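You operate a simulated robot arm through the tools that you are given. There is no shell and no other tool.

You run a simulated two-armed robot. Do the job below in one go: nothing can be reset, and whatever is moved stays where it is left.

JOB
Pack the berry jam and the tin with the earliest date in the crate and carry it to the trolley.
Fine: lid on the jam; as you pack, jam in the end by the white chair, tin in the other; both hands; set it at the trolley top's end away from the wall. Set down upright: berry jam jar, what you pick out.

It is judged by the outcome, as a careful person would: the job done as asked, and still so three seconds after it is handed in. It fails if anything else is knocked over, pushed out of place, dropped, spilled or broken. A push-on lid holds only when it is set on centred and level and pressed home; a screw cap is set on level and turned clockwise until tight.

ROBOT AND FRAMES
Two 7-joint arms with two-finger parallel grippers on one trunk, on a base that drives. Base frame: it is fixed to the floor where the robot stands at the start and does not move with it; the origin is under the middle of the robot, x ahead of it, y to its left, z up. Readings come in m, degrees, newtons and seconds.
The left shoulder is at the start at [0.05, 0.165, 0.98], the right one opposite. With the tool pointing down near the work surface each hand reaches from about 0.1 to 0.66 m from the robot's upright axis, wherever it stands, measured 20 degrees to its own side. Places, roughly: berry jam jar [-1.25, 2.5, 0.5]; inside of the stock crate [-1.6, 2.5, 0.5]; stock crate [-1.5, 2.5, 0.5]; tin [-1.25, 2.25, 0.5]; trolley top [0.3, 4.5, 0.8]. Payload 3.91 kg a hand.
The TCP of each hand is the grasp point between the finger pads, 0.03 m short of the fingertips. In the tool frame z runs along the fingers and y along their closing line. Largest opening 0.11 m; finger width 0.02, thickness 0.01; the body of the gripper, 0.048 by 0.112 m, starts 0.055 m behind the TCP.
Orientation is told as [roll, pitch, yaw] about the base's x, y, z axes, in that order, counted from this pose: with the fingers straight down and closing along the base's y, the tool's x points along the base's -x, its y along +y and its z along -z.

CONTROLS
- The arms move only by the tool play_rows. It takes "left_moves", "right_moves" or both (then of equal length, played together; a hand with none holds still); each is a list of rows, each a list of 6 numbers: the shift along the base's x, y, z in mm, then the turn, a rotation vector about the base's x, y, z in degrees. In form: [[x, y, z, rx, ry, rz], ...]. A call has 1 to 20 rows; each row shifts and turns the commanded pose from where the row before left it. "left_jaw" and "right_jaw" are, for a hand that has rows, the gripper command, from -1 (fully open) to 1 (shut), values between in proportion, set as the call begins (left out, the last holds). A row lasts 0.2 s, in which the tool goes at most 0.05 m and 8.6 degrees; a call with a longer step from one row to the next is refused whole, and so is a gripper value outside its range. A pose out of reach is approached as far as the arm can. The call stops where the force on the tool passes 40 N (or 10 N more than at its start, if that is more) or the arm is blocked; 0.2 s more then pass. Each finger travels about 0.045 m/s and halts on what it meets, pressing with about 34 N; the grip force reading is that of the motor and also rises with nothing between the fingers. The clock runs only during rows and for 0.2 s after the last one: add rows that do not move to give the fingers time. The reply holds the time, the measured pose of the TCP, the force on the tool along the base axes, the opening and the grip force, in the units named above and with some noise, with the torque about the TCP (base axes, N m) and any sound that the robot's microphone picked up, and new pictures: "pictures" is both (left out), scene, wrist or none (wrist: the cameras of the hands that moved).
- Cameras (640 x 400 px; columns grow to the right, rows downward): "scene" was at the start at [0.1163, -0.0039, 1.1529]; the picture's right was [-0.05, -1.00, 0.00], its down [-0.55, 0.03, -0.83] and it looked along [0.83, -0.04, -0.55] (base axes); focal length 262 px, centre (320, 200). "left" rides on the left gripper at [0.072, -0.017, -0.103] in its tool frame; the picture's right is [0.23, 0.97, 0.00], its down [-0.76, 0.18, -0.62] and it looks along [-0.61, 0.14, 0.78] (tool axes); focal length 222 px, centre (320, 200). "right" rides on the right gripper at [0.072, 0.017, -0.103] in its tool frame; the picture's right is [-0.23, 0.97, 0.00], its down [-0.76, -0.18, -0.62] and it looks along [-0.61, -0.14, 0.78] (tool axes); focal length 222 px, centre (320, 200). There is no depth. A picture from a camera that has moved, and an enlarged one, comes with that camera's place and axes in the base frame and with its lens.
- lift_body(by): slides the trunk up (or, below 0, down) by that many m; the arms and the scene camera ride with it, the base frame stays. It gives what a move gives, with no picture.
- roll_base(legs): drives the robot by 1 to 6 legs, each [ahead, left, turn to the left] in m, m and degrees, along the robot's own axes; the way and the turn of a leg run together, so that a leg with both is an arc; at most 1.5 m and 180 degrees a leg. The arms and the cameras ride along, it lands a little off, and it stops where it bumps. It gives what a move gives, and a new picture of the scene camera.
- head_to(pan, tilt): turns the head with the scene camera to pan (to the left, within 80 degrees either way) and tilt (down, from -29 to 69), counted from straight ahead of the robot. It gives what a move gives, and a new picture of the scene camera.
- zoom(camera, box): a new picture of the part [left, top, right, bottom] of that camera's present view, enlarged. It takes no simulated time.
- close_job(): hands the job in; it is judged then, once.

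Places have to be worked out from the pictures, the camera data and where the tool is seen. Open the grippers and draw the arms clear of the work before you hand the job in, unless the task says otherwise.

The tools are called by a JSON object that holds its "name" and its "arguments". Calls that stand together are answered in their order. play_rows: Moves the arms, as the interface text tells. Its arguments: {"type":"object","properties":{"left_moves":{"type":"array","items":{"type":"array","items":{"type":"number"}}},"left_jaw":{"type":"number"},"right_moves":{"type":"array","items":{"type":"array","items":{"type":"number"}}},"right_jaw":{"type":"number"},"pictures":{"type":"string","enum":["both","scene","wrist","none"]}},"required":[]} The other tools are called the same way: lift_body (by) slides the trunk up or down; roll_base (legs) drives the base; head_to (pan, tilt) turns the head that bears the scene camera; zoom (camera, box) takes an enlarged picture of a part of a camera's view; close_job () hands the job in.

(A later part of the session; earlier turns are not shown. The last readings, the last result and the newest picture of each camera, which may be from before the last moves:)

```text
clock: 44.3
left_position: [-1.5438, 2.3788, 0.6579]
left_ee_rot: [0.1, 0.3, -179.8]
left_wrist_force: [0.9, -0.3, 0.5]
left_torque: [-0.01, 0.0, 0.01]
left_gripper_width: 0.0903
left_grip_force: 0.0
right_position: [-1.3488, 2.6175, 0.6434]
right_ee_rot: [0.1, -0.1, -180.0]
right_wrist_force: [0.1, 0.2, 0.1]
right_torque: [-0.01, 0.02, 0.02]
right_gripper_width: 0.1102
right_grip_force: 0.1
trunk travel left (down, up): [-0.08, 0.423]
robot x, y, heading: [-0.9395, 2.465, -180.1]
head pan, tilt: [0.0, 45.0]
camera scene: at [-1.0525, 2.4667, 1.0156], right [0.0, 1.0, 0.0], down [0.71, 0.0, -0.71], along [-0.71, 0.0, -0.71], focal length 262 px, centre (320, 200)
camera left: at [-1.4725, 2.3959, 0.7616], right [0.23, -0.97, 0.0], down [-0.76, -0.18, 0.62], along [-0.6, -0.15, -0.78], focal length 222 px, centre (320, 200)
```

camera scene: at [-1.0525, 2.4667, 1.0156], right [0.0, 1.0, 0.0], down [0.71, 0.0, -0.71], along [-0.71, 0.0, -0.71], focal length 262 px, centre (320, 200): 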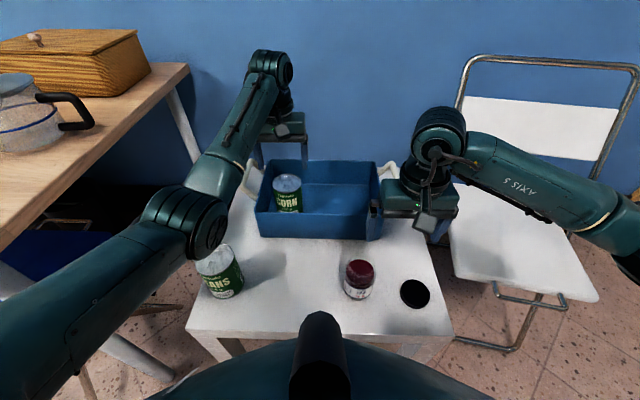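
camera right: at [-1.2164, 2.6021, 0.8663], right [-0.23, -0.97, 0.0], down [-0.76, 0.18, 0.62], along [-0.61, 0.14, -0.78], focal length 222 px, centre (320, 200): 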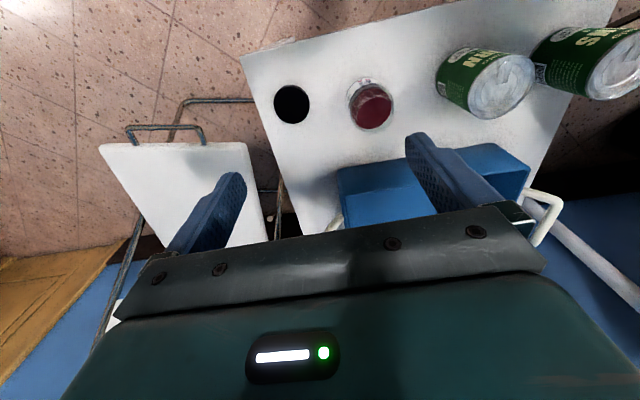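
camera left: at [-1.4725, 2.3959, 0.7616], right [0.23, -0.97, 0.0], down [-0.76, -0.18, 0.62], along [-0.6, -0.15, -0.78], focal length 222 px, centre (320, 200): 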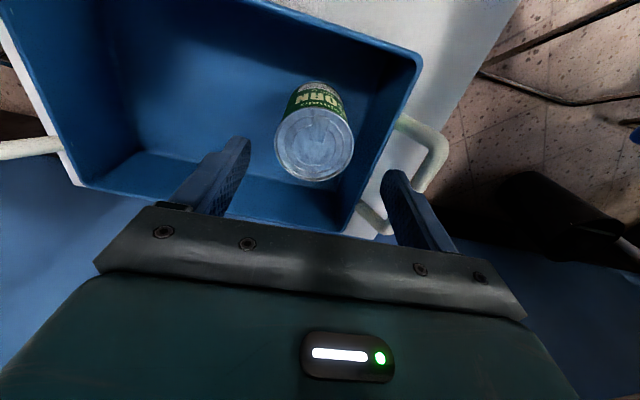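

Corn stands upright in the −y end. For the cap: left hand will pick the cap and screw, right hand will hold the jar from the +y side with fingers level. First I move the right hand out to +y and yaw it −90° to test that posture.

{"name": "play_rows", "arguments": {"right_moves": [[7, 19, 4, 0, 0, -8.2], [7, 19, 4, 0, 0, -8.2], [7, 19, 4, 0, 0, -8.2], [7, 19, 4, 0, 0, -8.2], [7, 19, 4, 0, 0, -8.2], [7, 19, 4, 0, 0, -8.2], [7, 19, 4, 0, 0, -8.2], [7, 19, 4, 0, 0, -8.2], [7, 19, 4, 0, 0, -8.2], [7, 19, 4, 0, 0, -8.2], [7, 19, 4, 0, 0, -8], [0, 0, 0, 0, 0, 0]], "pictures": "scene"}}

```text
clock: 46.9
left_position: [-1.5447, 2.3783, 0.6573]
left_ee_rot: [0.1, 0.1, -179.9]
left_wrist_force: [0.3, -0.6, -0.2]
left_torque: [0.03, -0.02, 0.01]
left_gripper_width: 0.0901
left_grip_force: 0.0
right_position: [-1.2722, 2.8262, 0.69]
right_ee_rot: [0.0, 0.0, 89.9]
right_wrist_force: [0.2, 0.7, -0.1]
right_torque: [-0.02, 0.02, -0.01]
right_gripper_width: 0.1099
right_grip_force: 0.1
trunk travel left (down, up): [-0.08, 0.423]
robot x, y, heading: [-0.9416, 2.4634, -180.0]
head pan, tilt: [0.0, 45.0]
camera scene: at [-1.0525, 2.4667, 1.0156], right [0.0, 1.0, 0.0], down [0.71, 0.0, -0.71], along [-0.71, 0.0, -0.71], focal length 262 px, centre (320, 200)
```

scene: 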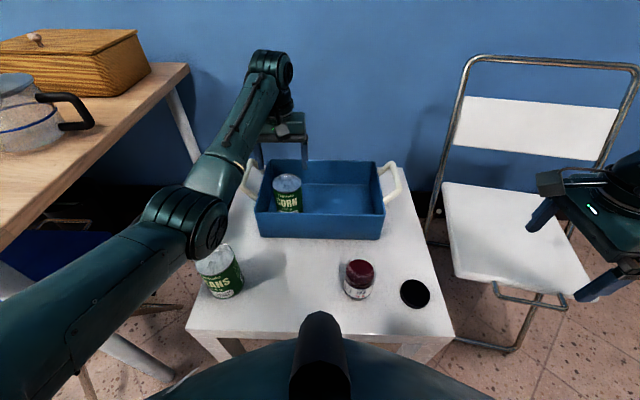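

Yaw reached. Now I tilt the right hand so the fingers point level toward −y (camera on top).

{"name": "play_rows", "arguments": {"right_moves": [[0, -5, -3, -8, 0, 0], [0, -5, -3, -8, 0, 0], [0, -5, -3, -8, 0, 0], [0, -5, -3, -8, 0, 0], [0, -5, -3, -8, 0, 0], [0, -5, -3, -8, 0, 0], [0, -5, -3, -8, 0, 0], [0, -5, -3, -8, 0, 0], [0, -5, -3, -8, 0, 0], [0, -5, -3, -8, 0, 0], [0, 0, 0, 0, 0, 0]], "pictures": "both"}}

```text
clock: 49.3
left_position: [-1.5439, 2.3775, 0.6579]
left_ee_rot: [0.2, 0.0, -179.8]
left_wrist_force: [-0.1, -0.4, 0.0]
left_torque: [-0.02, -0.01, 0.01]
left_gripper_width: 0.09
left_grip_force: 0.1
right_position: [-1.2723, 2.7794, 0.6565]
right_ee_rot: [0.4, 80.1, 90.4]
right_wrist_force: [-0.1, -0.5, -0.9]
right_torque: [-0.05, 0.0, 0.01]
right_gripper_width: 0.1099
right_grip_force: 0.2
trunk travel left (down, up): [-0.08, 0.423]
robot x, y, heading: [-0.9405, 2.4658, -179.7]
head pan, tilt: [0.0, 45.0]
camera scene: at [-1.0526, 2.4667, 1.0156], right [0.0, 1.0, 0.0], down [0.71, 0.0, -0.71], along [-0.71, 0.0, -0.71], focal length 262 px, centre (320, 200)
camera right: at [-1.2891, 2.8687, 0.7455], right [-0.97, 0.04, -0.22], down [0.18, 0.74, -0.64], along [0.14, -0.67, -0.73], focal length 222 px, centre (320, 200)
```

scene: 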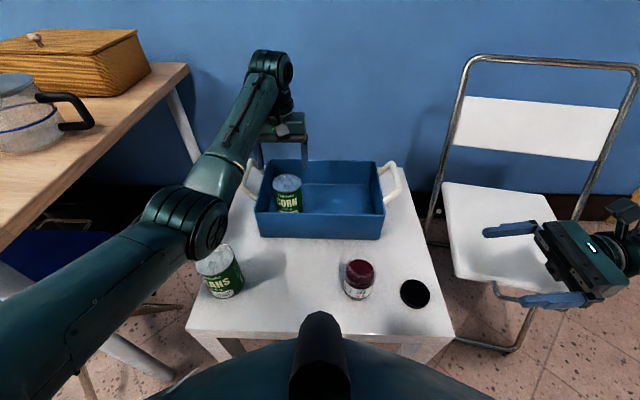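
right: 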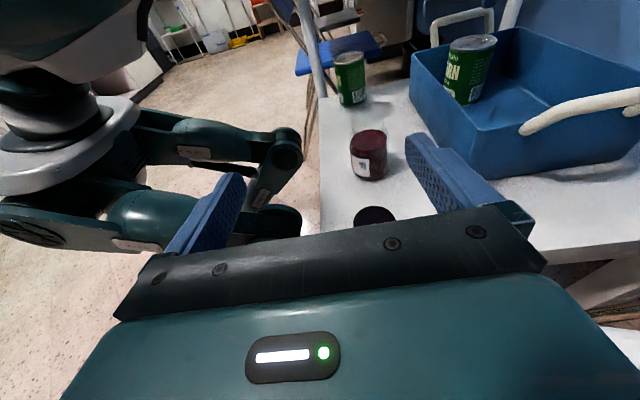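

The level posture works and gives a good side view. I zoom on the jar and cap from here to measure the jar's height and neck.

{"name": "zoom", "arguments": {"camera": "right", "box": [330, 110, 426, 170]}}

{"name": "zoom", "arguments": {"camera": "right", "box": [330, 180, 426, 240]}}

{"name": "zoom", "arguments": {"camera": "scene", "box": [330, 250, 442, 320]}}

```text
6.67 times, centred on (378, 140) of right
camera zoom: at [-1.2891, 2.8687, 0.7455], right [-0.97, 0.04, -0.22], down [0.18, 0.74, -0.64], along [0.14, -0.67, -0.73], focal length 1481 px, centre (-67, 600)
```

zoom: 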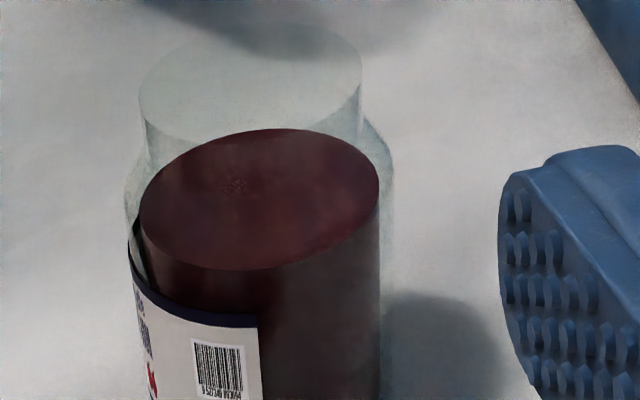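

```text
6.67 times, centred on (378, 210) of right
camera zoom: at [-1.2891, 2.8687, 0.7455], right [-0.97, 0.04, -0.22], down [0.18, 0.74, -0.64], along [0.14, -0.67, -0.73], focal length 1481 px, centre (-67, 133)
```

zoom: 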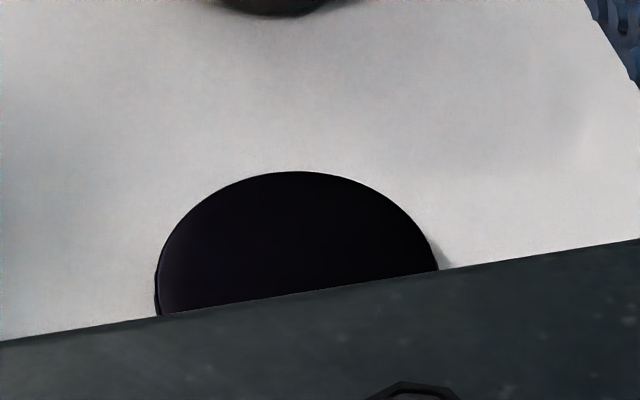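

```text
5.71 times, centred on (386, 285) of scene
camera zoom: at [-1.0526, 2.4667, 1.0156], right [0.0, 1.0, 0.0], down [0.71, 0.0, -0.71], along [-0.71, 0.0, -0.71], focal length 1497 px, centre (-57, -286)
```

zoom: 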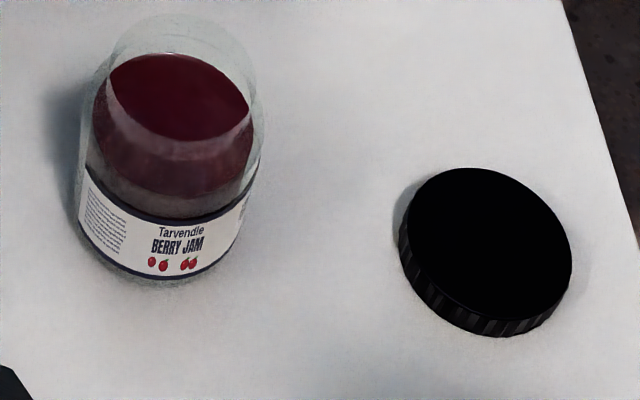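

Jar: neck ~5 cm wide, rim at z≈0.556, centre ≈(-1.335, 2.552); cap ≈(-1.318, 2.679), ~6.5 cm wide. Right hand backs out to +y while the left, yawed +80° to leave room for clockwise turning, goes above the cap.

{"name": "play_rows", "arguments": {"left_moves": [[20, 22, 3, 0, 0, 7], [20, 26, 2, 0, 0, 7], [20, 28, 0, 0, 0, 7], [20, 28, 0, 0, 0, 7], [20, 28, 0, 0, 0, 7], [20, 28, 0, 0, 0, 7], [20, 28, 0, 0, 0, 7], [20, 28, 0, 0, 0, 7], [22, 28, 0, 0, 0, 8], [22, 28, -10, 0, 0, 8], [22, 29, -10, 0, 0, 8], [0, 0, 0, 0, 0, 0]], "right_moves": [[0, 10, 0, 0, 0, 0], [0, 10, 0, 0, 0, 0], [0, 10, 0, 0, 0, 0], [0, 10, 0, 0, 0, 0], [0, 10, 0, 0, 0, 0], [0, 10, 0, 0, 0, 0], [0, 0, 0, 0, 0, 0], [0, 0, 0, 0, 0, 0], [0, 0, 0, 0, 0, 0], [0, 0, 0, 0, 0, 0], [0, 0, 0, 0, 0, 0], [0, 0, 0, 0, 0, 0]], "left_jaw": -0.8}}

{"name": "zoom", "arguments": {"camera": "left", "box": [160, 60, 480, 260]}}

```text
clock: 51.9
left_position: [-1.321, 2.6738, 0.6463]
left_ee_rot: [0.1, 0.1, -99.7]
left_wrist_force: [0.1, 0.4, 0.3]
left_torque: [0.03, 0.03, -0.01]
left_gripper_width: 0.0992
left_grip_force: 0.1
left hand out of reach, approached as far as the arm can: row 11
right_position: [-1.2705, 2.8386, 0.657]
right_ee_rot: [0.2, 80.0, 90.2]
right_wrist_force: [-0.7, -0.5, 0.6]
right_torque: [0.03, -0.02, -0.02]
right_gripper_width: 0.1099
right_grip_force: 0.0
trunk travel left (down, up): [-0.08, 0.423]
robot x, y, heading: [-0.9417, 2.4671, -179.7]
head pan, tilt: [0.0, 45.0]
camera scene: at [-1.0525, 2.4667, 1.0156], right [0.0, 1.0, 0.0], down [0.71, 0.0, -0.71], along [-0.71, 0.0, -0.71], focal length 262 px, centre (320, 200)
camera right: at [-1.2879, 2.9279, 0.7457], right [-0.97, 0.04, -0.22], down [0.18, 0.75, -0.64], along [0.14, -0.67, -0.73], focal length 222 px, centre (320, 200)
camera left: at [-1.3276, 2.7481, 0.7497], right [1.0, 0.06, 0.0], down [0.05, -0.78, 0.62], along [0.04, -0.62, -0.78], focal length 222 px, centre (320, 200)
```

scene: 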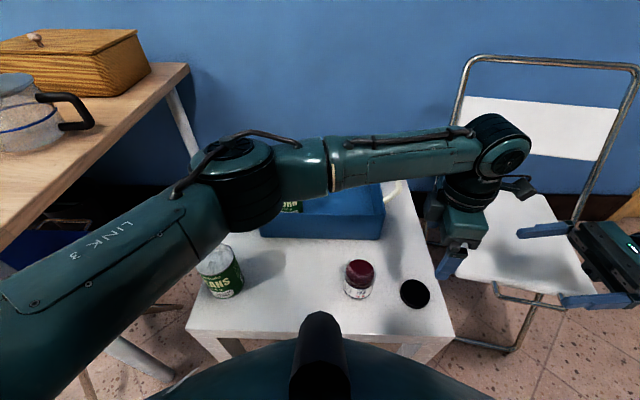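
right: 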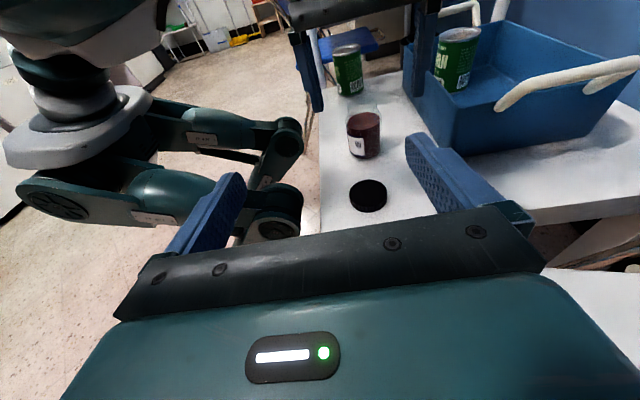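
left: 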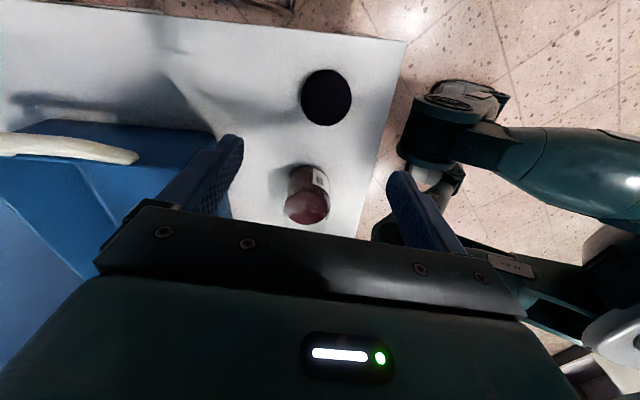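

```text
2.00 times, centred on (320, 160) of left
camera zoom: at [-1.3276, 2.7481, 0.7497], right [1.0, 0.06, 0.0], down [0.05, -0.78, 0.62], along [0.04, -0.62, -0.78], focal length 444 px, centre (320, 280)
```

zoom: 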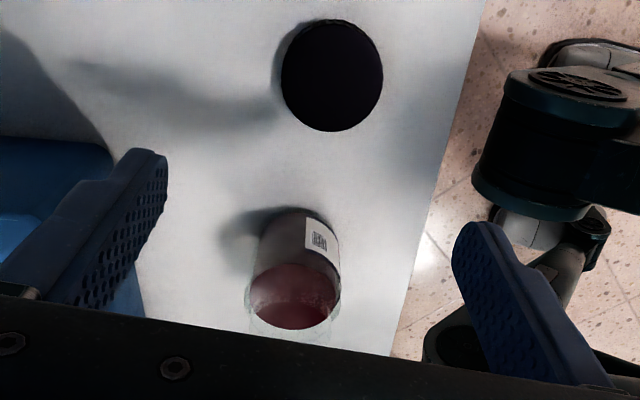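

The cap is at (-1.316, 2.678); the +80° yaw hits the left arm's limits this far over. I reduce yaw to about +30° for the pick (the cap is round) and descend partway.

{"name": "play_rows", "arguments": {"left_moves": [[1, 0, -5, 0, 0, -8.3], [1, 0, -10, 0, 0, -8.3], [0, 0, -10, 0, 0, -8.3], [0, 0, -15, 0, 0, -8.3], [0, 0, -20, 0, 0, -8.3], [0, 0, -20, 0, 0, -8.3], [0, 0, 0, 0, 0, 0]], "left_jaw": -0.8}}

{"name": "zoom", "arguments": {"camera": "left", "box": [160, 60, 480, 260]}}

```text
clock: 53.5
left_position: [-1.3223, 2.6696, 0.564]
left_ee_rot: [0.2, 0.0, -149.7]
left_wrist_force: [0.7, 0.0, 0.4]
left_torque: [0.02, 0.01, 0.01]
left_gripper_width: 0.0994
left_grip_force: 0.1
left hand out of reach, approached as far as the arm can: row 5
right_position: [-1.2699, 2.8388, 0.6564]
right_ee_rot: [0.2, 80.0, 90.1]
right_wrist_force: [0.0, -0.1, 0.7]
right_torque: [0.01, 0.0, 0.02]
right_gripper_width: 0.1099
right_grip_force: 0.0
trunk travel left (down, up): [-0.08, 0.423]
robot x, y, heading: [-0.9394, 2.4666, -179.9]
head pan, tilt: [0.0, 45.0]
camera scene: at [-1.0526, 2.4667, 1.0156], right [0.0, 1.0, 0.0], down [0.71, 0.0, -0.71], along [-0.71, 0.0, -0.71], focal length 262 px, centre (320, 200)
camera left: at [-1.2686, 2.7213, 0.6663], right [0.69, -0.73, 0.0], down [-0.57, -0.54, 0.62], along [-0.45, -0.43, -0.78], focal length 222 px, centre (320, 200)
```

scene: 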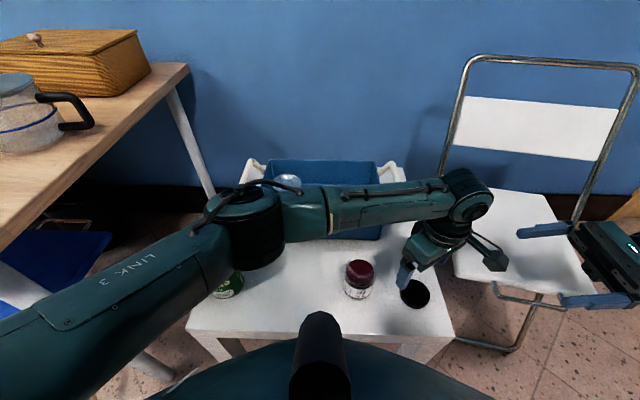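
left: 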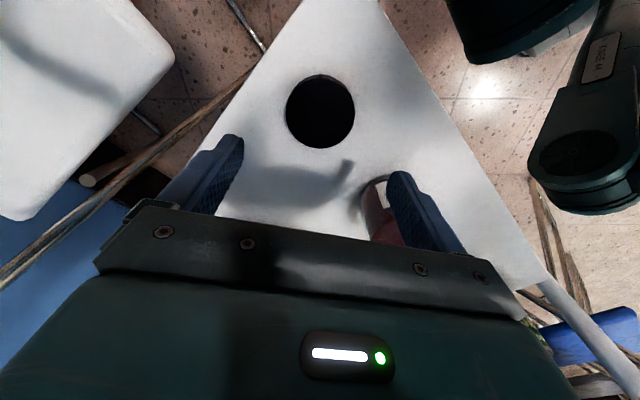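

```text
2.00 times, centred on (320, 160) of left
camera zoom: at [-1.2686, 2.7213, 0.6663], right [0.69, -0.73, 0.0], down [-0.57, -0.54, 0.62], along [-0.45, -0.43, -0.78], focal length 444 px, centre (320, 280)
```

zoom: 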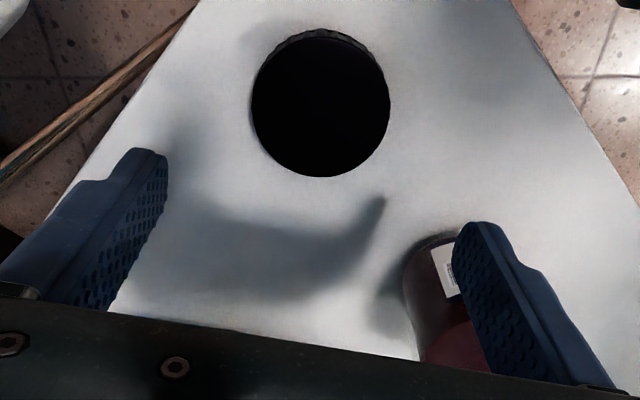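

The left arm is ~1 cm short here, so I raise the hand and shift the base 9 cm toward +y (slightly back first) to bring the cap into easy reach.

{"name": "play_rows", "arguments": {"left_moves": [[0, -5, 40, 0, 0, 0], [0, -10, 45, 0, 0, 0], [0, 0, 0, 0, 0, 0]], "pictures": "none"}}

{"name": "roll_base", "arguments": {"legs": [[-0.012, 0, 0], [0, -0.09, 0]]}}

```text
clock: 54.3
left_position: [-1.3236, 2.657, 0.6495]
left_ee_rot: [0.2, 0.1, -149.6]
left_wrist_force: [0.5, -0.7, 0.3]
left_torque: [0.0, 0.0, -0.01]
left_gripper_width: 0.0992
left_grip_force: 0.0
right_position: [-1.2706, 2.8382, 0.6569]
right_ee_rot: [0.1, 80.0, 90.2]
right_wrist_force: [-0.7, 0.0, 0.5]
right_torque: [0.0, -0.01, -0.02]
right_gripper_width: 0.11
right_grip_force: 0.0
trunk travel left (down, up): [-0.08, 0.423]
robot x, y, heading: [-0.9399, 2.4699, -180.0]
head pan, tilt: [0.0, 45.0]
```

```text
clock: 56.1
left_position: [-1.3117, 2.7464, 0.648]
left_ee_rot: [0.1, 0.1, -149.7]
left_wrist_force: [0.1, -0.5, -0.5]
left_torque: [0.02, 0.04, -0.02]
left_gripper_width: 0.0988
left_grip_force: 0.0
right_position: [-1.2583, 2.9284, 0.6574]
right_ee_rot: [0.1, 80.1, 90.2]
right_wrist_force: [1.9, -0.8, -0.5]
right_torque: [-0.01, -0.02, 0.03]
right_gripper_width: 0.11
right_grip_force: 0.1
trunk travel left (down, up): [-0.08, 0.423]
robot x, y, heading: [-0.9261, 2.556, -179.8]
head pan, tilt: [0.0, 45.0]
camera scene: at [-1.0401, 2.5572, 1.0156], right [0.0, 1.0, 0.0], down [0.71, 0.0, -0.71], along [-0.71, 0.0, -0.71], focal length 262 px, centre (320, 200)
```

scene: 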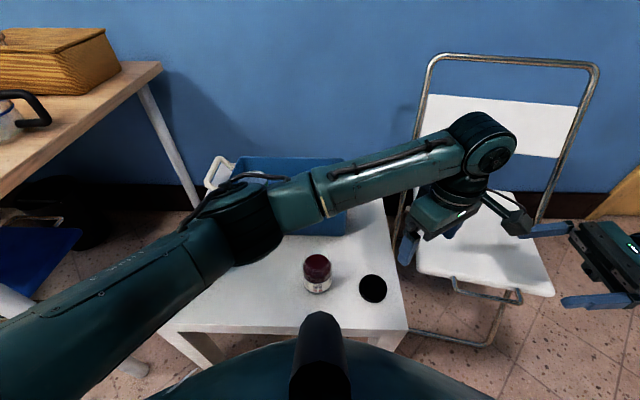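

Now I bring the left hand over the cap again and descend to just above it.

{"name": "play_rows", "arguments": {"left_moves": [[-2, -34, 0, 0, 0, 0], [-2, -34, -10, 0, 0, 0], [0, 0, -40, 0, 0, 0], [0, 0, -40, 0, 0, 0], [0, 0, -30, 0, 0, 0], [0, 0, 0, 0, 0, 0]], "pictures": "wrist"}}

```text
clock: 57.5
left_position: [-1.3122, 2.6808, 0.5277]
left_ee_rot: [0.1, 0.1, -149.6]
left_wrist_force: [-0.4, -0.4, -0.1]
left_torque: [0.03, -0.01, -0.01]
left_gripper_width: 0.0989
left_grip_force: 0.0
right_position: [-1.258, 2.9283, 0.6578]
right_ee_rot: [0.2, 80.1, 90.1]
right_wrist_force: [0.3, -0.2, -0.6]
right_torque: [0.0, -0.01, 0.03]
right_gripper_width: 0.1098
right_grip_force: 0.0
trunk travel left (down, up): [-0.08, 0.423]
robot x, y, heading: [-0.9259, 2.5551, -180.0]
head pan, tilt: [0.0, 45.0]
camera left: at [-1.2588, 2.7315, 0.6322], right [0.69, -0.73, 0.0], down [-0.57, -0.54, 0.62], along [-0.45, -0.43, -0.78], focal length 222 px, centre (320, 200)
```

left: 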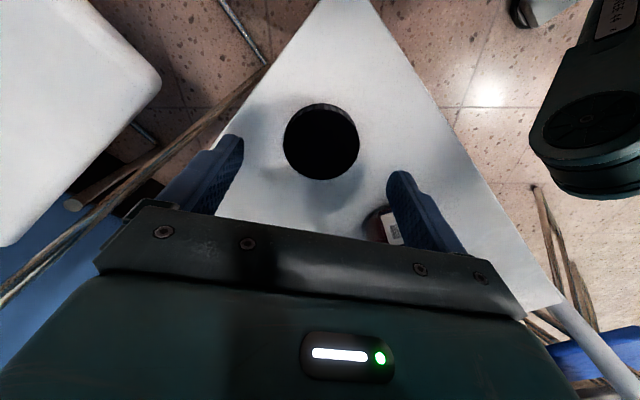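

Aligned within ~3 mm. I correct and descend so the fingertips surround the cap just above the table, then grip gently.

{"name": "play_rows", "arguments": {"left_moves": [[-2, -3, -20, 0, 0, 0], [0, 0, -20, 0, 0, 0], [0, 0, -8, 0, 0, 0], [0, 0, -5, 0, 0, 0], [0, 0, 0, 0, 0, 0]], "pictures": "none"}}

{"name": "play_rows", "arguments": {"left_moves": [[0, 0, 0, 0, 0, 0], [0, 0, 0, 0, 0, 0], [0, 0, 0, 0, 0, 0], [0, 0, 0, 0, 0, 0], [0, 0, 0, 0, 0, 0]], "left_jaw": 1}}

```text
clock: 58.7
left_position: [-1.316, 2.6771, 0.4793]
left_ee_rot: [-0.2, 0.1, -149.8]
left_wrist_force: [3.8, -0.7, 38.8]
left_torque: [-1.89, -1.16, 0.27]
left_gripper_width: 0.1
left_grip_force: 1.2
right_position: [-1.2572, 2.9292, 0.6579]
right_ee_rot: [0.9, 80.2, 90.9]
right_wrist_force: [0.6, 0.2, -0.9]
right_torque: [0.02, 0.0, -0.01]
right_gripper_width: 0.1101
right_grip_force: 0.0
trunk travel left (down, up): [-0.08, 0.423]
robot x, y, heading: [-0.9277, 2.5589, -180.0]
head pan, tilt: [0.0, 45.0]
```

```text
clock: 59.1
left_position: [-1.3163, 2.677, 0.4801]
left_ee_rot: [-0.1, 0.1, -149.8]
left_wrist_force: [2.8, -3.2, 4.6]
left_torque: [0.26, 0.15, 0.0]
left_gripper_width: 0.0653
left_grip_force: 3.7
right_position: [-1.2578, 2.9283, 0.6571]
right_ee_rot: [0.6, 80.0, 90.5]
right_wrist_force: [0.2, -0.6, 0.1]
right_torque: [0.02, 0.02, 0.0]
right_gripper_width: 0.1102
right_grip_force: 0.1
trunk travel left (down, up): [-0.08, 0.423]
robot x, y, heading: [-0.9243, 2.5578, -179.9]
head pan, tilt: [0.0, 45.0]
stopped in row 2 (left hand): the force on the tool passed its limit at 79 N (the readings are from after the stop); the commanded pose is now the measured one
camera scene: at [-1.0389, 2.5567, 1.0153], right [0.0, 1.0, 0.0], down [0.71, 0.0, -0.71], along [-0.71, 0.0, -0.71], focal length 262 px, centre (320, 200)
camera left: at [-1.2627, 2.7276, 0.5832], right [0.69, -0.73, 0.0], down [-0.57, -0.54, 0.62], along [-0.45, -0.43, -0.78], focal length 222 px, centre (320, 200)
```

scene: 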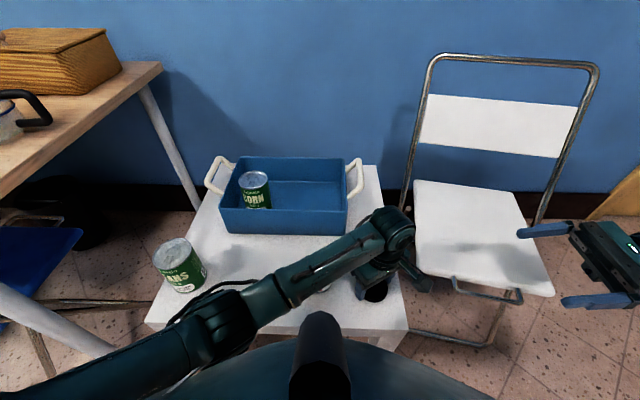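
left: 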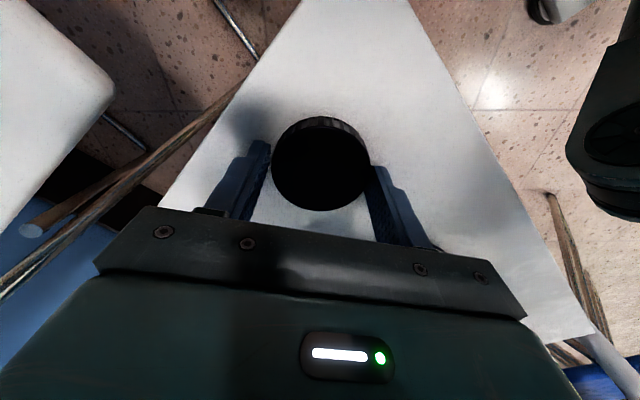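

The fingertips touched the table (so table z≈0.449) and the cap is gripped at 0.065 m. I add settling time, then lift it clear.

{"name": "play_rows", "arguments": {"left_moves": [[0, 0, 0, 0, 0, 0], [0, 0, 3, 0, 0, 0], [0, 0, 0, 0, 0, 0], [0, 0, 30, 0, 0, 0], [0, 0, 45, 0, 0, 0], [0, 0, 45, 0, 0, 0], [0, 0, 45, 0, 0, 0], [0, 0, 0, 0, 0, 0]], "left_jaw": 1}}

```text
clock: 61.0
left_position: [-1.3142, 2.674, 0.6484]
left_ee_rot: [0.2, 0.1, -149.8]
left_wrist_force: [-0.6, -0.5, -0.3]
left_torque: [0.01, -0.03, -0.04]
left_gripper_width: 0.062
left_grip_force: 34.0
right_position: [-1.2574, 2.9285, 0.6569]
right_ee_rot: [0.3, 80.0, 90.2]
right_wrist_force: [-0.2, -0.5, 0.4]
right_torque: [0.0, -0.02, -0.06]
right_gripper_width: 0.1098
right_grip_force: 0.1
trunk travel left (down, up): [-0.08, 0.423]
robot x, y, heading: [-0.9305, 2.5557, -179.9]
head pan, tilt: [0.0, 45.0]
camera scene: at [-1.0399, 2.557, 1.0156], right [0.0, 1.0, 0.0], down [0.71, 0.0, -0.71], along [-0.71, 0.0, -0.71], focal length 262 px, centre (320, 200)
camera left: at [-1.2617, 2.7249, 0.75], right [0.69, -0.73, 0.0], down [-0.57, -0.54, 0.62], along [-0.45, -0.43, -0.78], focal length 222 px, centre (320, 200)
```

scene: 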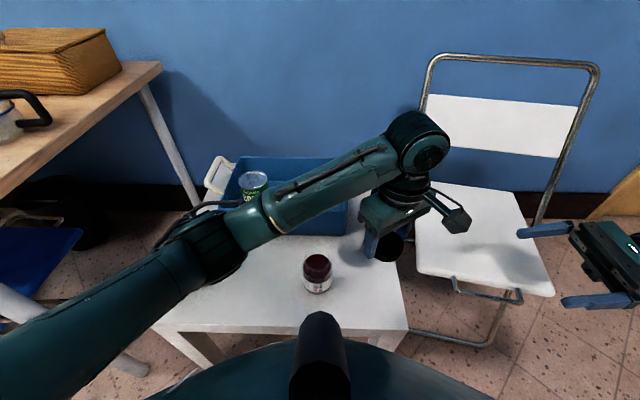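
left: 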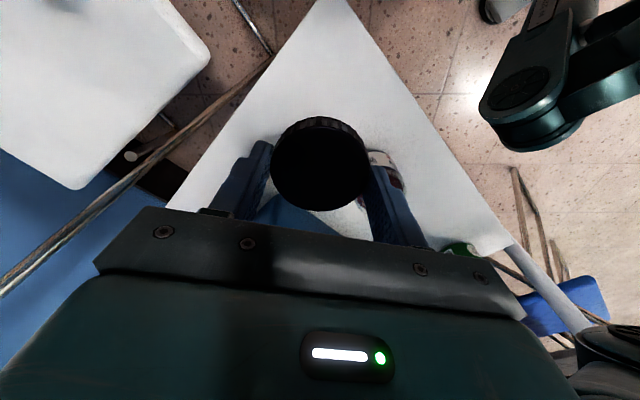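

The cap is held centred and level. I move it aside to −y and bring the right hand lower, angled 15° to approach the jar from the front-right (keeping off the chair seat).

{"name": "play_rows", "arguments": {"left_moves": [[-4, -45, 4, 0, 0, 0], [-4, -45, 4, 0, 0, 0], [-4, -45, 4, 0, 0, 0], [-4, -45, 0, 0, 0, 0], [-4, -40, 0, 0, 0, 0], [0, 0, 0, 0, 0, 0]], "right_moves": [[-3, -30, -20, 0, 0, -3], [-3, -30, -20, 0, 0, -3], [-3, -30, -20, 0, 0, -3], [-3, -30, -20, 0, 0, -3], [-3, -30, -20, 0, 0, -3], [0, 0, 0, 0, 0, 0]], "right_jaw": -1}}

{"name": "zoom", "arguments": {"camera": "right", "box": [200, 60, 520, 260]}}

```text
clock: 62.4
left_position: [-1.339, 2.4544, 0.6591]
left_ee_rot: [0.1, 0.1, -149.9]
left_wrist_force: [0.3, -0.3, -0.4]
left_torque: [0.01, -0.01, 0.0]
left_gripper_width: 0.0617
left_grip_force: 33.8
right_position: [-1.2724, 2.7786, 0.5537]
right_ee_rot: [0.2, 80.1, 75.1]
right_wrist_force: [-0.5, -0.9, -0.3]
right_torque: [0.05, 0.0, 0.02]
right_gripper_width: 0.11
right_grip_force: 0.0
trunk travel left (down, up): [-0.08, 0.423]
robot x, y, heading: [-0.9298, 2.5595, -179.6]
head pan, tilt: [0.0, 45.0]
camera scene: at [-1.0399, 2.557, 1.0157], right [0.0, 1.0, 0.0], down [0.71, 0.0, -0.71], along [-0.71, 0.0, -0.71], focal length 262 px, centre (320, 200)
camera right: at [-1.2662, 2.8707, 0.6433], right [-0.93, 0.29, -0.22], down [0.36, 0.67, -0.64], along [-0.04, -0.68, -0.73], focal length 222 px, centre (320, 200)
camera left: at [-1.2855, 2.5062, 0.762], right [0.69, -0.73, 0.0], down [-0.57, -0.54, 0.62], along [-0.45, -0.43, -0.78], focal length 222 px, centre (320, 200)
```

scene: 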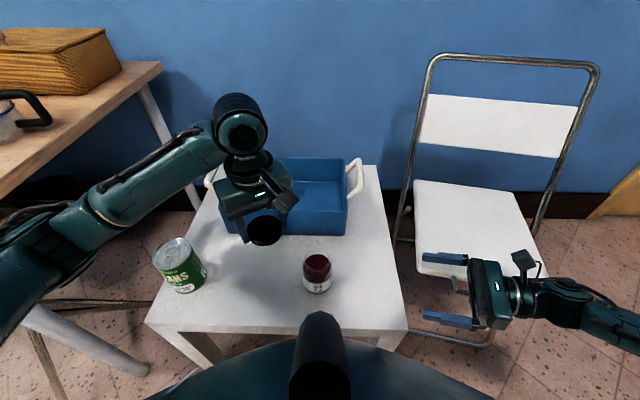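
right: 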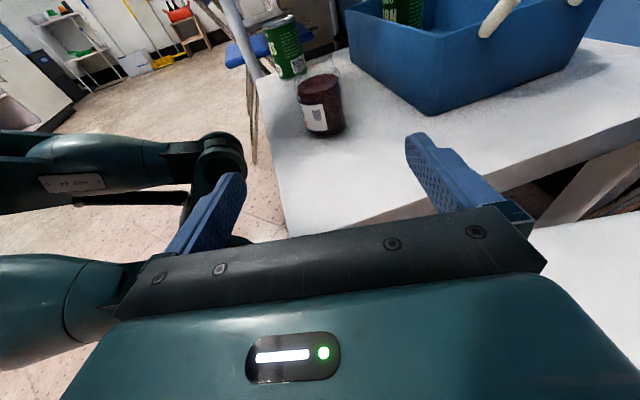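
left: 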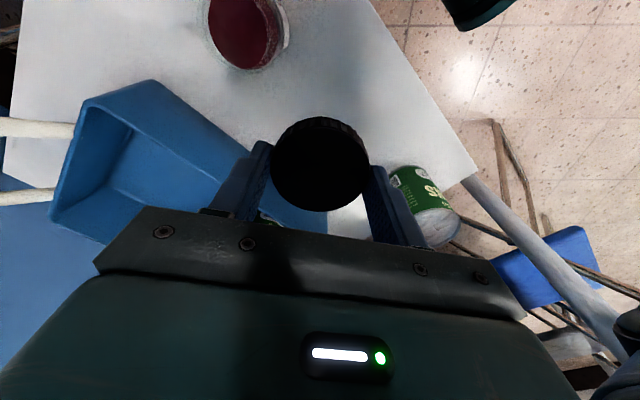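

```text
2.00 times, centred on (360, 160) of right
camera zoom: at [-1.2662, 2.8707, 0.6433], right [-0.93, 0.29, -0.22], down [0.36, 0.67, -0.64], along [-0.04, -0.68, -0.73], focal length 444 px, centre (240, 280)
```

zoom: 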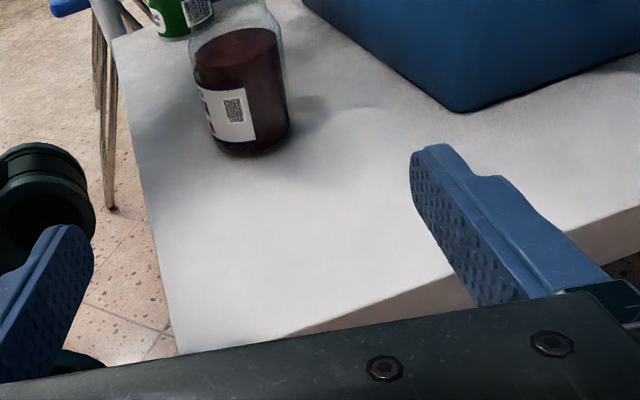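

I zoom the left wrist view on the jar's neck to pin its centre.

{"name": "zoom", "arguments": {"camera": "left", "box": [180, 0, 308, 80]}}

{"name": "zoom", "arguments": {"camera": "scene", "box": [280, 240, 360, 300]}}

```text
5.00 times, centred on (244, 40) of left
camera zoom: at [-1.2855, 2.5062, 0.762], right [0.69, -0.73, 0.0], down [-0.57, -0.54, 0.62], along [-0.45, -0.43, -0.78], focal length 1111 px, centre (700, 1000)
```

zoom: 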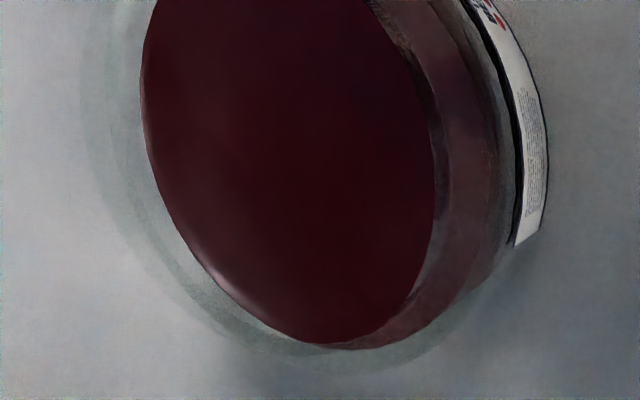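

```text
6.67 times, centred on (320, 270) of scene
camera zoom: at [-1.0399, 2.557, 1.0157], right [0.0, 1.0, 0.0], down [0.71, 0.0, -0.71], along [-0.71, 0.0, -0.71], focal length 1747 px, centre (320, -267)
```

zoom: 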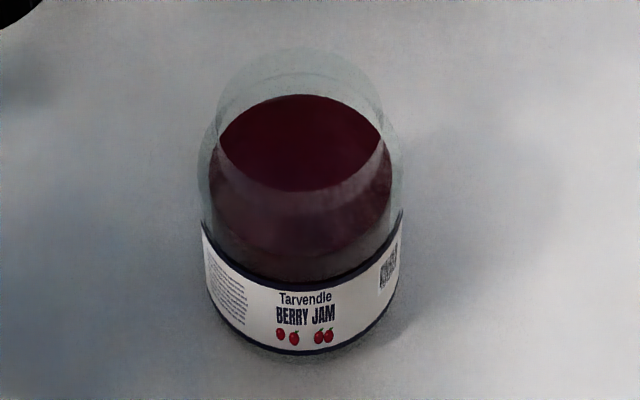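

Scene view puts the jar at y≈2.5505, x≈-1.337. I lower the right hand to the pre-grasp point 13 cm out along its pointing line, and check.

{"name": "play_rows", "arguments": {"right_moves": [[-10, -34, -22, 0, 0, 0], [-10, -34, -22, 0, 0, 0], [-10, -34, -22, 0, 0, 0], [0, 0, 0, 0, 0, 0]], "right_jaw": -1}}

```text
clock: 63.4
left_position: [-1.3391, 2.4555, 0.6591]
left_ee_rot: [0.1, 0.1, -149.7]
left_wrist_force: [-1.0, -0.6, 0.3]
left_torque: [0.02, -0.02, -0.02]
left_gripper_width: 0.0615
left_grip_force: 33.8
right_position: [-1.3042, 2.678, 0.4875]
right_ee_rot: [0.2, 80.0, 75.2]
right_wrist_force: [0.1, -0.2, 0.2]
right_torque: [-0.02, 0.01, -0.01]
right_gripper_width: 0.1099
right_grip_force: 0.0
trunk travel left (down, up): [-0.08, 0.423]
robot x, y, heading: [-0.9291, 2.5564, -179.9]
head pan, tilt: [0.0, 45.0]
camera scene: at [-1.0399, 2.557, 1.0156], right [0.0, 1.0, 0.0], down [0.71, 0.0, -0.71], along [-0.71, 0.0, -0.71], focal length 262 px, centre (320, 200)
camera right: at [-1.2976, 2.7689, 0.5761], right [-0.93, 0.29, -0.22], down [0.36, 0.67, -0.64], along [-0.04, -0.68, -0.73], focal length 222 px, centre (320, 200)
```

scene: 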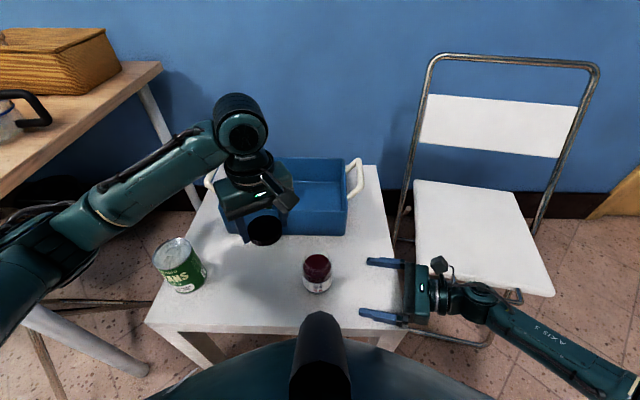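
right: 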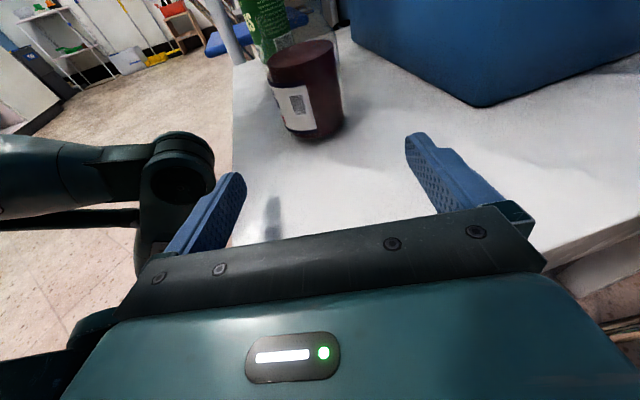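

The jar sits slightly (≈6–8 mm) to the +x side of the approach line; I correct for that while sliding the open fingers around it.

{"name": "play_rows", "arguments": {"right_moves": [[-2, -30, 0, 0, 0, 0], [-8, -32, 0, 0, 0, 0], [-8, -33, 0, 0, 0, 0], [-8, -31, 0, 0, 0, 0], [0, 0, 0, 0, 0, 0]], "right_jaw": -1}}

```text
clock: 64.5
left_position: [-1.3396, 2.455, 0.6575]
left_ee_rot: [0.1, 0.0, -149.8]
left_wrist_force: [-0.9, 0.7, 0.5]
left_torque: [-0.04, 0.02, 0.01]
left_gripper_width: 0.0606
left_grip_force: 34.3
right_position: [-1.3303, 2.5508, 0.4878]
right_ee_rot: [0.3, 80.0, 75.3]
right_wrist_force: [0.8, 0.0, 0.4]
right_torque: [-0.02, 0.0, 0.02]
right_gripper_width: 0.1101
right_grip_force: 0.1
trunk travel left (down, up): [-0.08, 0.423]
robot x, y, heading: [-0.9278, 2.5564, -179.9]
head pan, tilt: [0.0, 45.0]
camera scene: at [-1.0399, 2.557, 1.0156], right [0.0, 1.0, 0.0], down [0.71, 0.0, -0.71], along [-0.71, 0.0, -0.71], focal length 262 px, centre (320, 200)
camera right: at [-1.3232, 2.6415, 0.5768], right [-0.93, 0.29, -0.22], down [0.36, 0.67, -0.64], along [-0.04, -0.68, -0.73], focal length 222 px, centre (320, 200)
```

scene: 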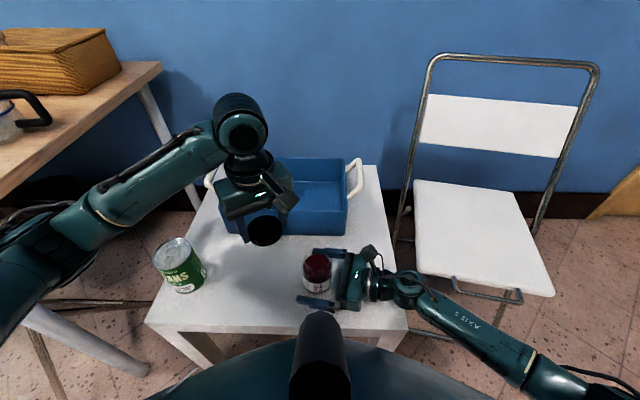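
right: 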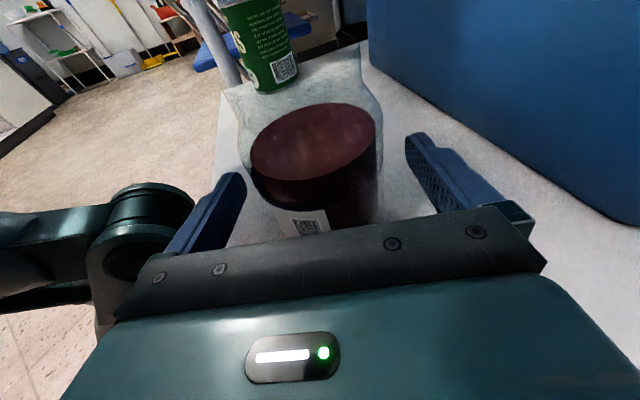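

Fingers straddle the jar. I close the right gripper on it and also check the left hand's cap (its opening reading has crept slightly).

{"name": "play_rows", "arguments": {"right_moves": [[0, 0, 0, 0, 0, 0], [0, 0, 0, 0, 0, 0], [0, 0, 0, 0, 0, 0], [0, 0, 0, 0, 0, 0], [0, 0, 0, 0, 0, 0]], "left_moves": [[0, 0, 0, 0, 0, 0], [0, 0, 0, 0, 0, 0], [0, 0, 0, 0, 0, 0], [0, 0, 0, 0, 0, 0], [0, 0, 0, 0, 0, 0]], "right_jaw": 1}}

{"name": "zoom", "arguments": {"camera": "left", "box": [160, 80, 480, 280]}}

{"name": "zoom", "arguments": {"camera": "scene", "box": [200, 190, 360, 290]}}

```text
clock: 65.8
left_position: [-1.3392, 2.4557, 0.659]
left_ee_rot: [0.1, 0.0, -149.9]
left_wrist_force: [1.1, -0.5, -0.2]
left_torque: [0.02, -0.01, -0.03]
left_gripper_width: 0.0605
left_grip_force: 34.0
right_position: [-1.3286, 2.5517, 0.4874]
right_ee_rot: [0.2, 80.0, 75.2]
right_wrist_force: [-0.4, 0.6, 1.1]
right_torque: [-0.01, -0.13, -0.04]
right_gripper_width: 0.0651
right_grip_force: 33.8
trunk travel left (down, up): [-0.08, 0.423]
robot x, y, heading: [-0.9263, 2.5555, -179.9]
head pan, tilt: [0.0, 45.0]
camera scene: at [-1.0399, 2.557, 1.0157], right [0.0, 1.0, 0.0], down [0.71, 0.0, -0.71], along [-0.71, 0.0, -0.71], focal length 262 px, centre (320, 200)
camera right: at [-1.3231, 2.6419, 0.577], right [-0.93, 0.29, -0.22], down [0.36, 0.67, -0.64], along [-0.04, -0.68, -0.73], focal length 222 px, centre (320, 200)
camera left: at [-1.2857, 2.5067, 0.7619], right [0.69, -0.73, 0.0], down [-0.57, -0.54, 0.62], along [-0.45, -0.43, -0.78], focal length 222 px, centre (320, 200)
```

scene: 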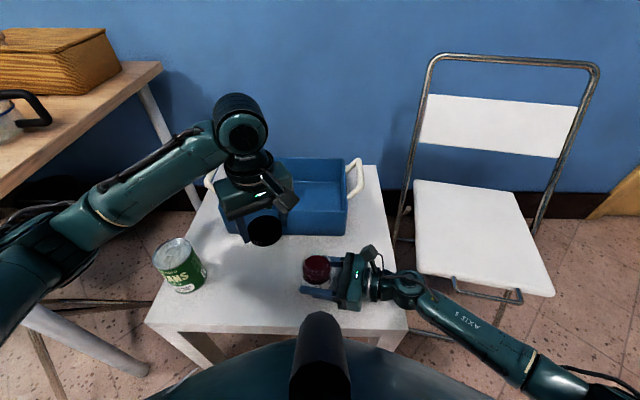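
right: 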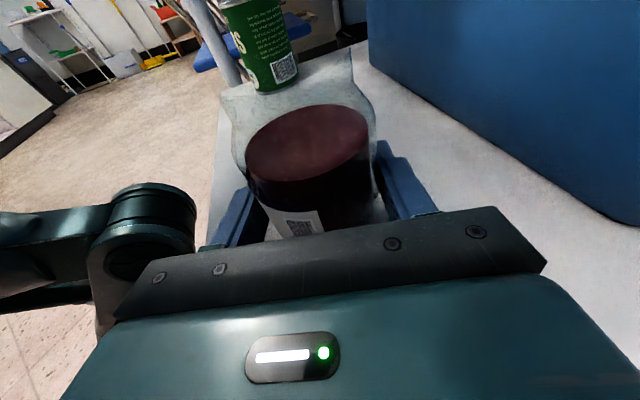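
left: 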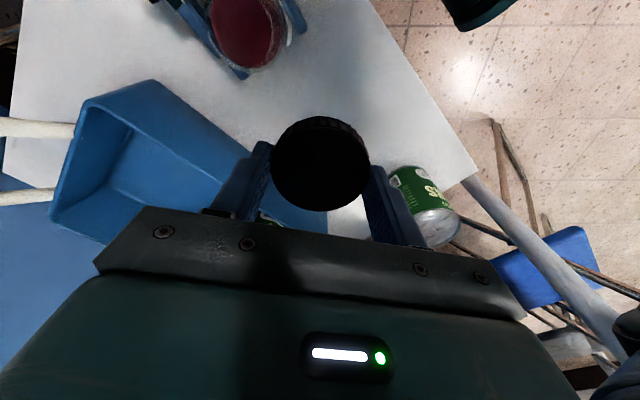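

```text
2.00 times, centred on (320, 180) of left
camera zoom: at [-1.2857, 2.5067, 0.7619], right [0.69, -0.73, 0.0], down [-0.57, -0.54, 0.62], along [-0.45, -0.43, -0.78], focal length 444 px, centre (320, 240)
```

zoom: 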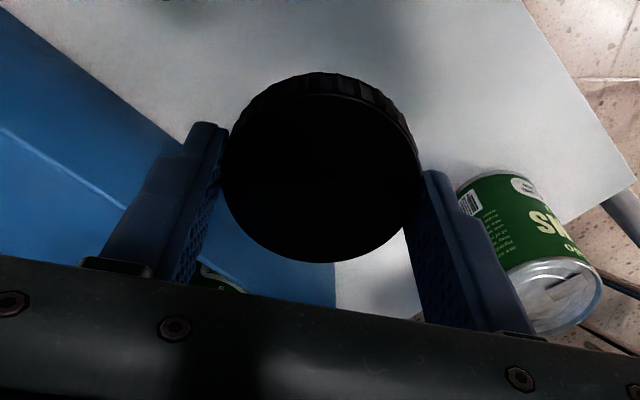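

```text
4.00 times, centred on (280, 240) of scene
camera zoom: at [-1.0399, 2.557, 1.0157], right [0.0, 1.0, 0.0], down [0.71, 0.0, -0.71], along [-0.71, 0.0, -0.71], focal length 1048 px, centre (480, 40)
```

zoom: 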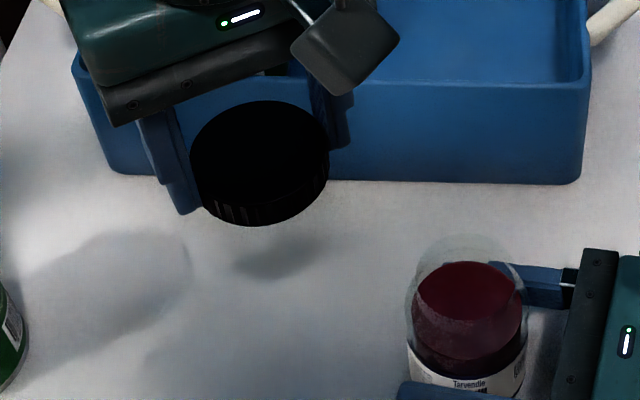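

Both grips are firm; the jar is centred at about (-1.329, 2.551) with rim at z≈0.555, and the cap is centred in the left fingers. I bring the cap above the jar while yawing the left hand to +80°.

{"name": "play_rows", "arguments": {"left_moves": [[1.5, 13.6, 0, 0, 0, 7.2], [1.5, 13.6, 0, 0, 0, 7.2], [1.5, 13.6, 0, 0, 0, 7.2], [1.5, 13.6, 0, 0, 0, 7.2], [1.5, 13.6, 0, 0, 0, 7.2], [1.5, 13.6, 0, 0, 0, 7.2], [1.4, 13.7, 0, 0, 0, 7.2], [0, 0, 0, 0, 0, 0]]}}

{"name": "zoom", "arguments": {"camera": "right", "box": [160, 0, 480, 200]}}

{"name": "zoom", "arguments": {"camera": "scene", "box": [260, 200, 388, 280]}}

```text
clock: 67.5
left_position: [-1.3255, 2.5508, 0.6581]
left_ee_rot: [0.2, 0.0, -99.3]
left_wrist_force: [0.4, 0.5, 0.8]
left_torque: [-0.02, 0.01, 0.01]
left_gripper_width: 0.0604
left_grip_force: 34.2
right_position: [-1.3288, 2.5505, 0.4874]
right_ee_rot: [0.3, 80.0, 75.2]
right_wrist_force: [-1.7, 1.1, 1.9]
right_torque: [-0.02, -0.08, 0.04]
right_gripper_width: 0.0647
right_grip_force: 34.4
trunk travel left (down, up): [-0.08, 0.423]
robot x, y, heading: [-0.9281, 2.556, -180.0]
head pan, tilt: [0.0, 45.0]
camera scene: at [-1.0398, 2.557, 1.0157], right [0.0, 1.0, 0.0], down [0.71, 0.0, -0.71], along [-0.71, 0.0, -0.71], focal length 262 px, centre (320, 200)
camera left: at [-1.3313, 2.6257, 0.7607], right [1.0, 0.07, 0.0], down [0.05, -0.78, 0.62], along [0.04, -0.62, -0.78], focal length 222 px, centre (320, 200)
```

scene: 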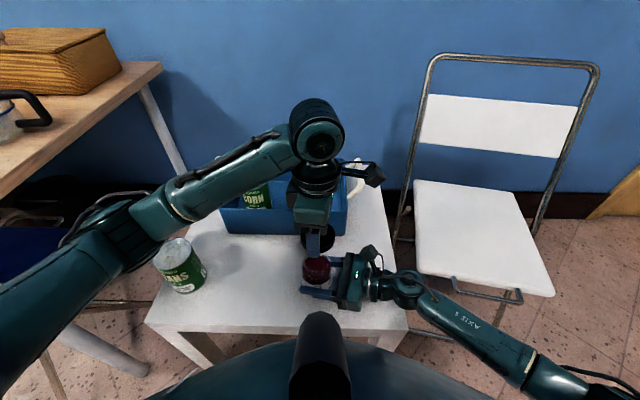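
left: 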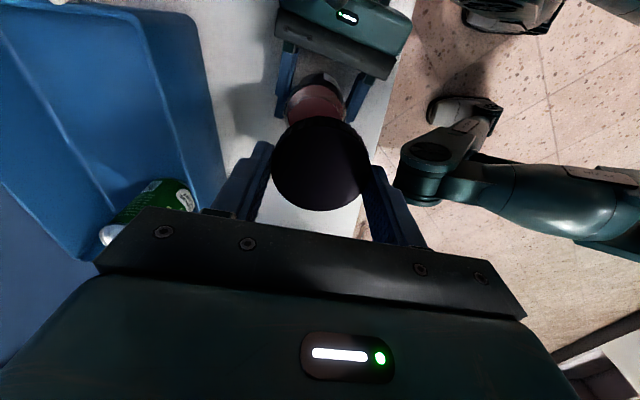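

```text
2.00 times, centred on (320, 100) of right
camera zoom: at [-1.323, 2.6418, 0.577], right [-0.93, 0.29, -0.22], down [0.36, 0.67, -0.64], along [-0.04, -0.68, -0.73], focal length 444 px, centre (320, 400)
```

zoom: 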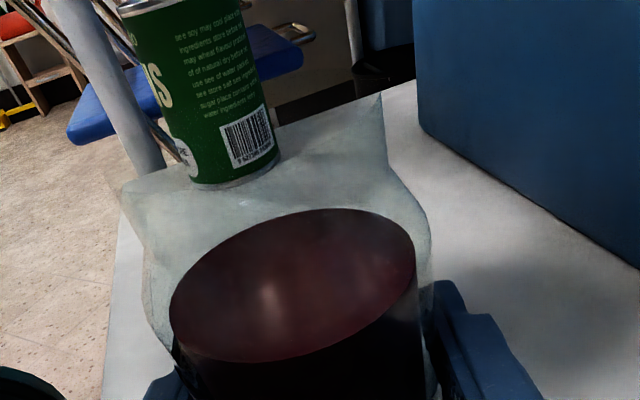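

```text
5.00 times, centred on (324, 240) of scene
camera zoom: at [-1.0398, 2.557, 1.0157], right [0.0, 1.0, 0.0], down [0.71, 0.0, -0.71], along [-0.71, 0.0, -0.71], focal length 1310 px, centre (300, 0)
```

zoom: 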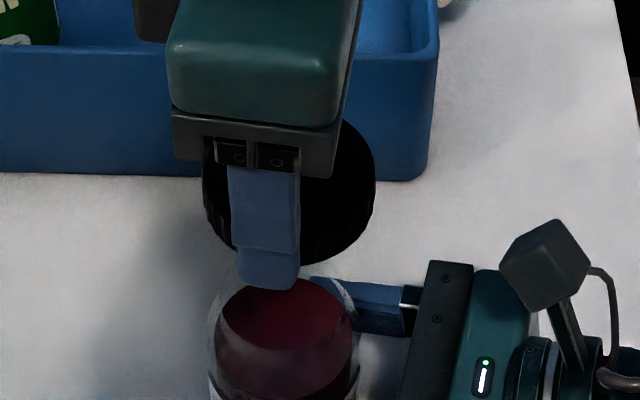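

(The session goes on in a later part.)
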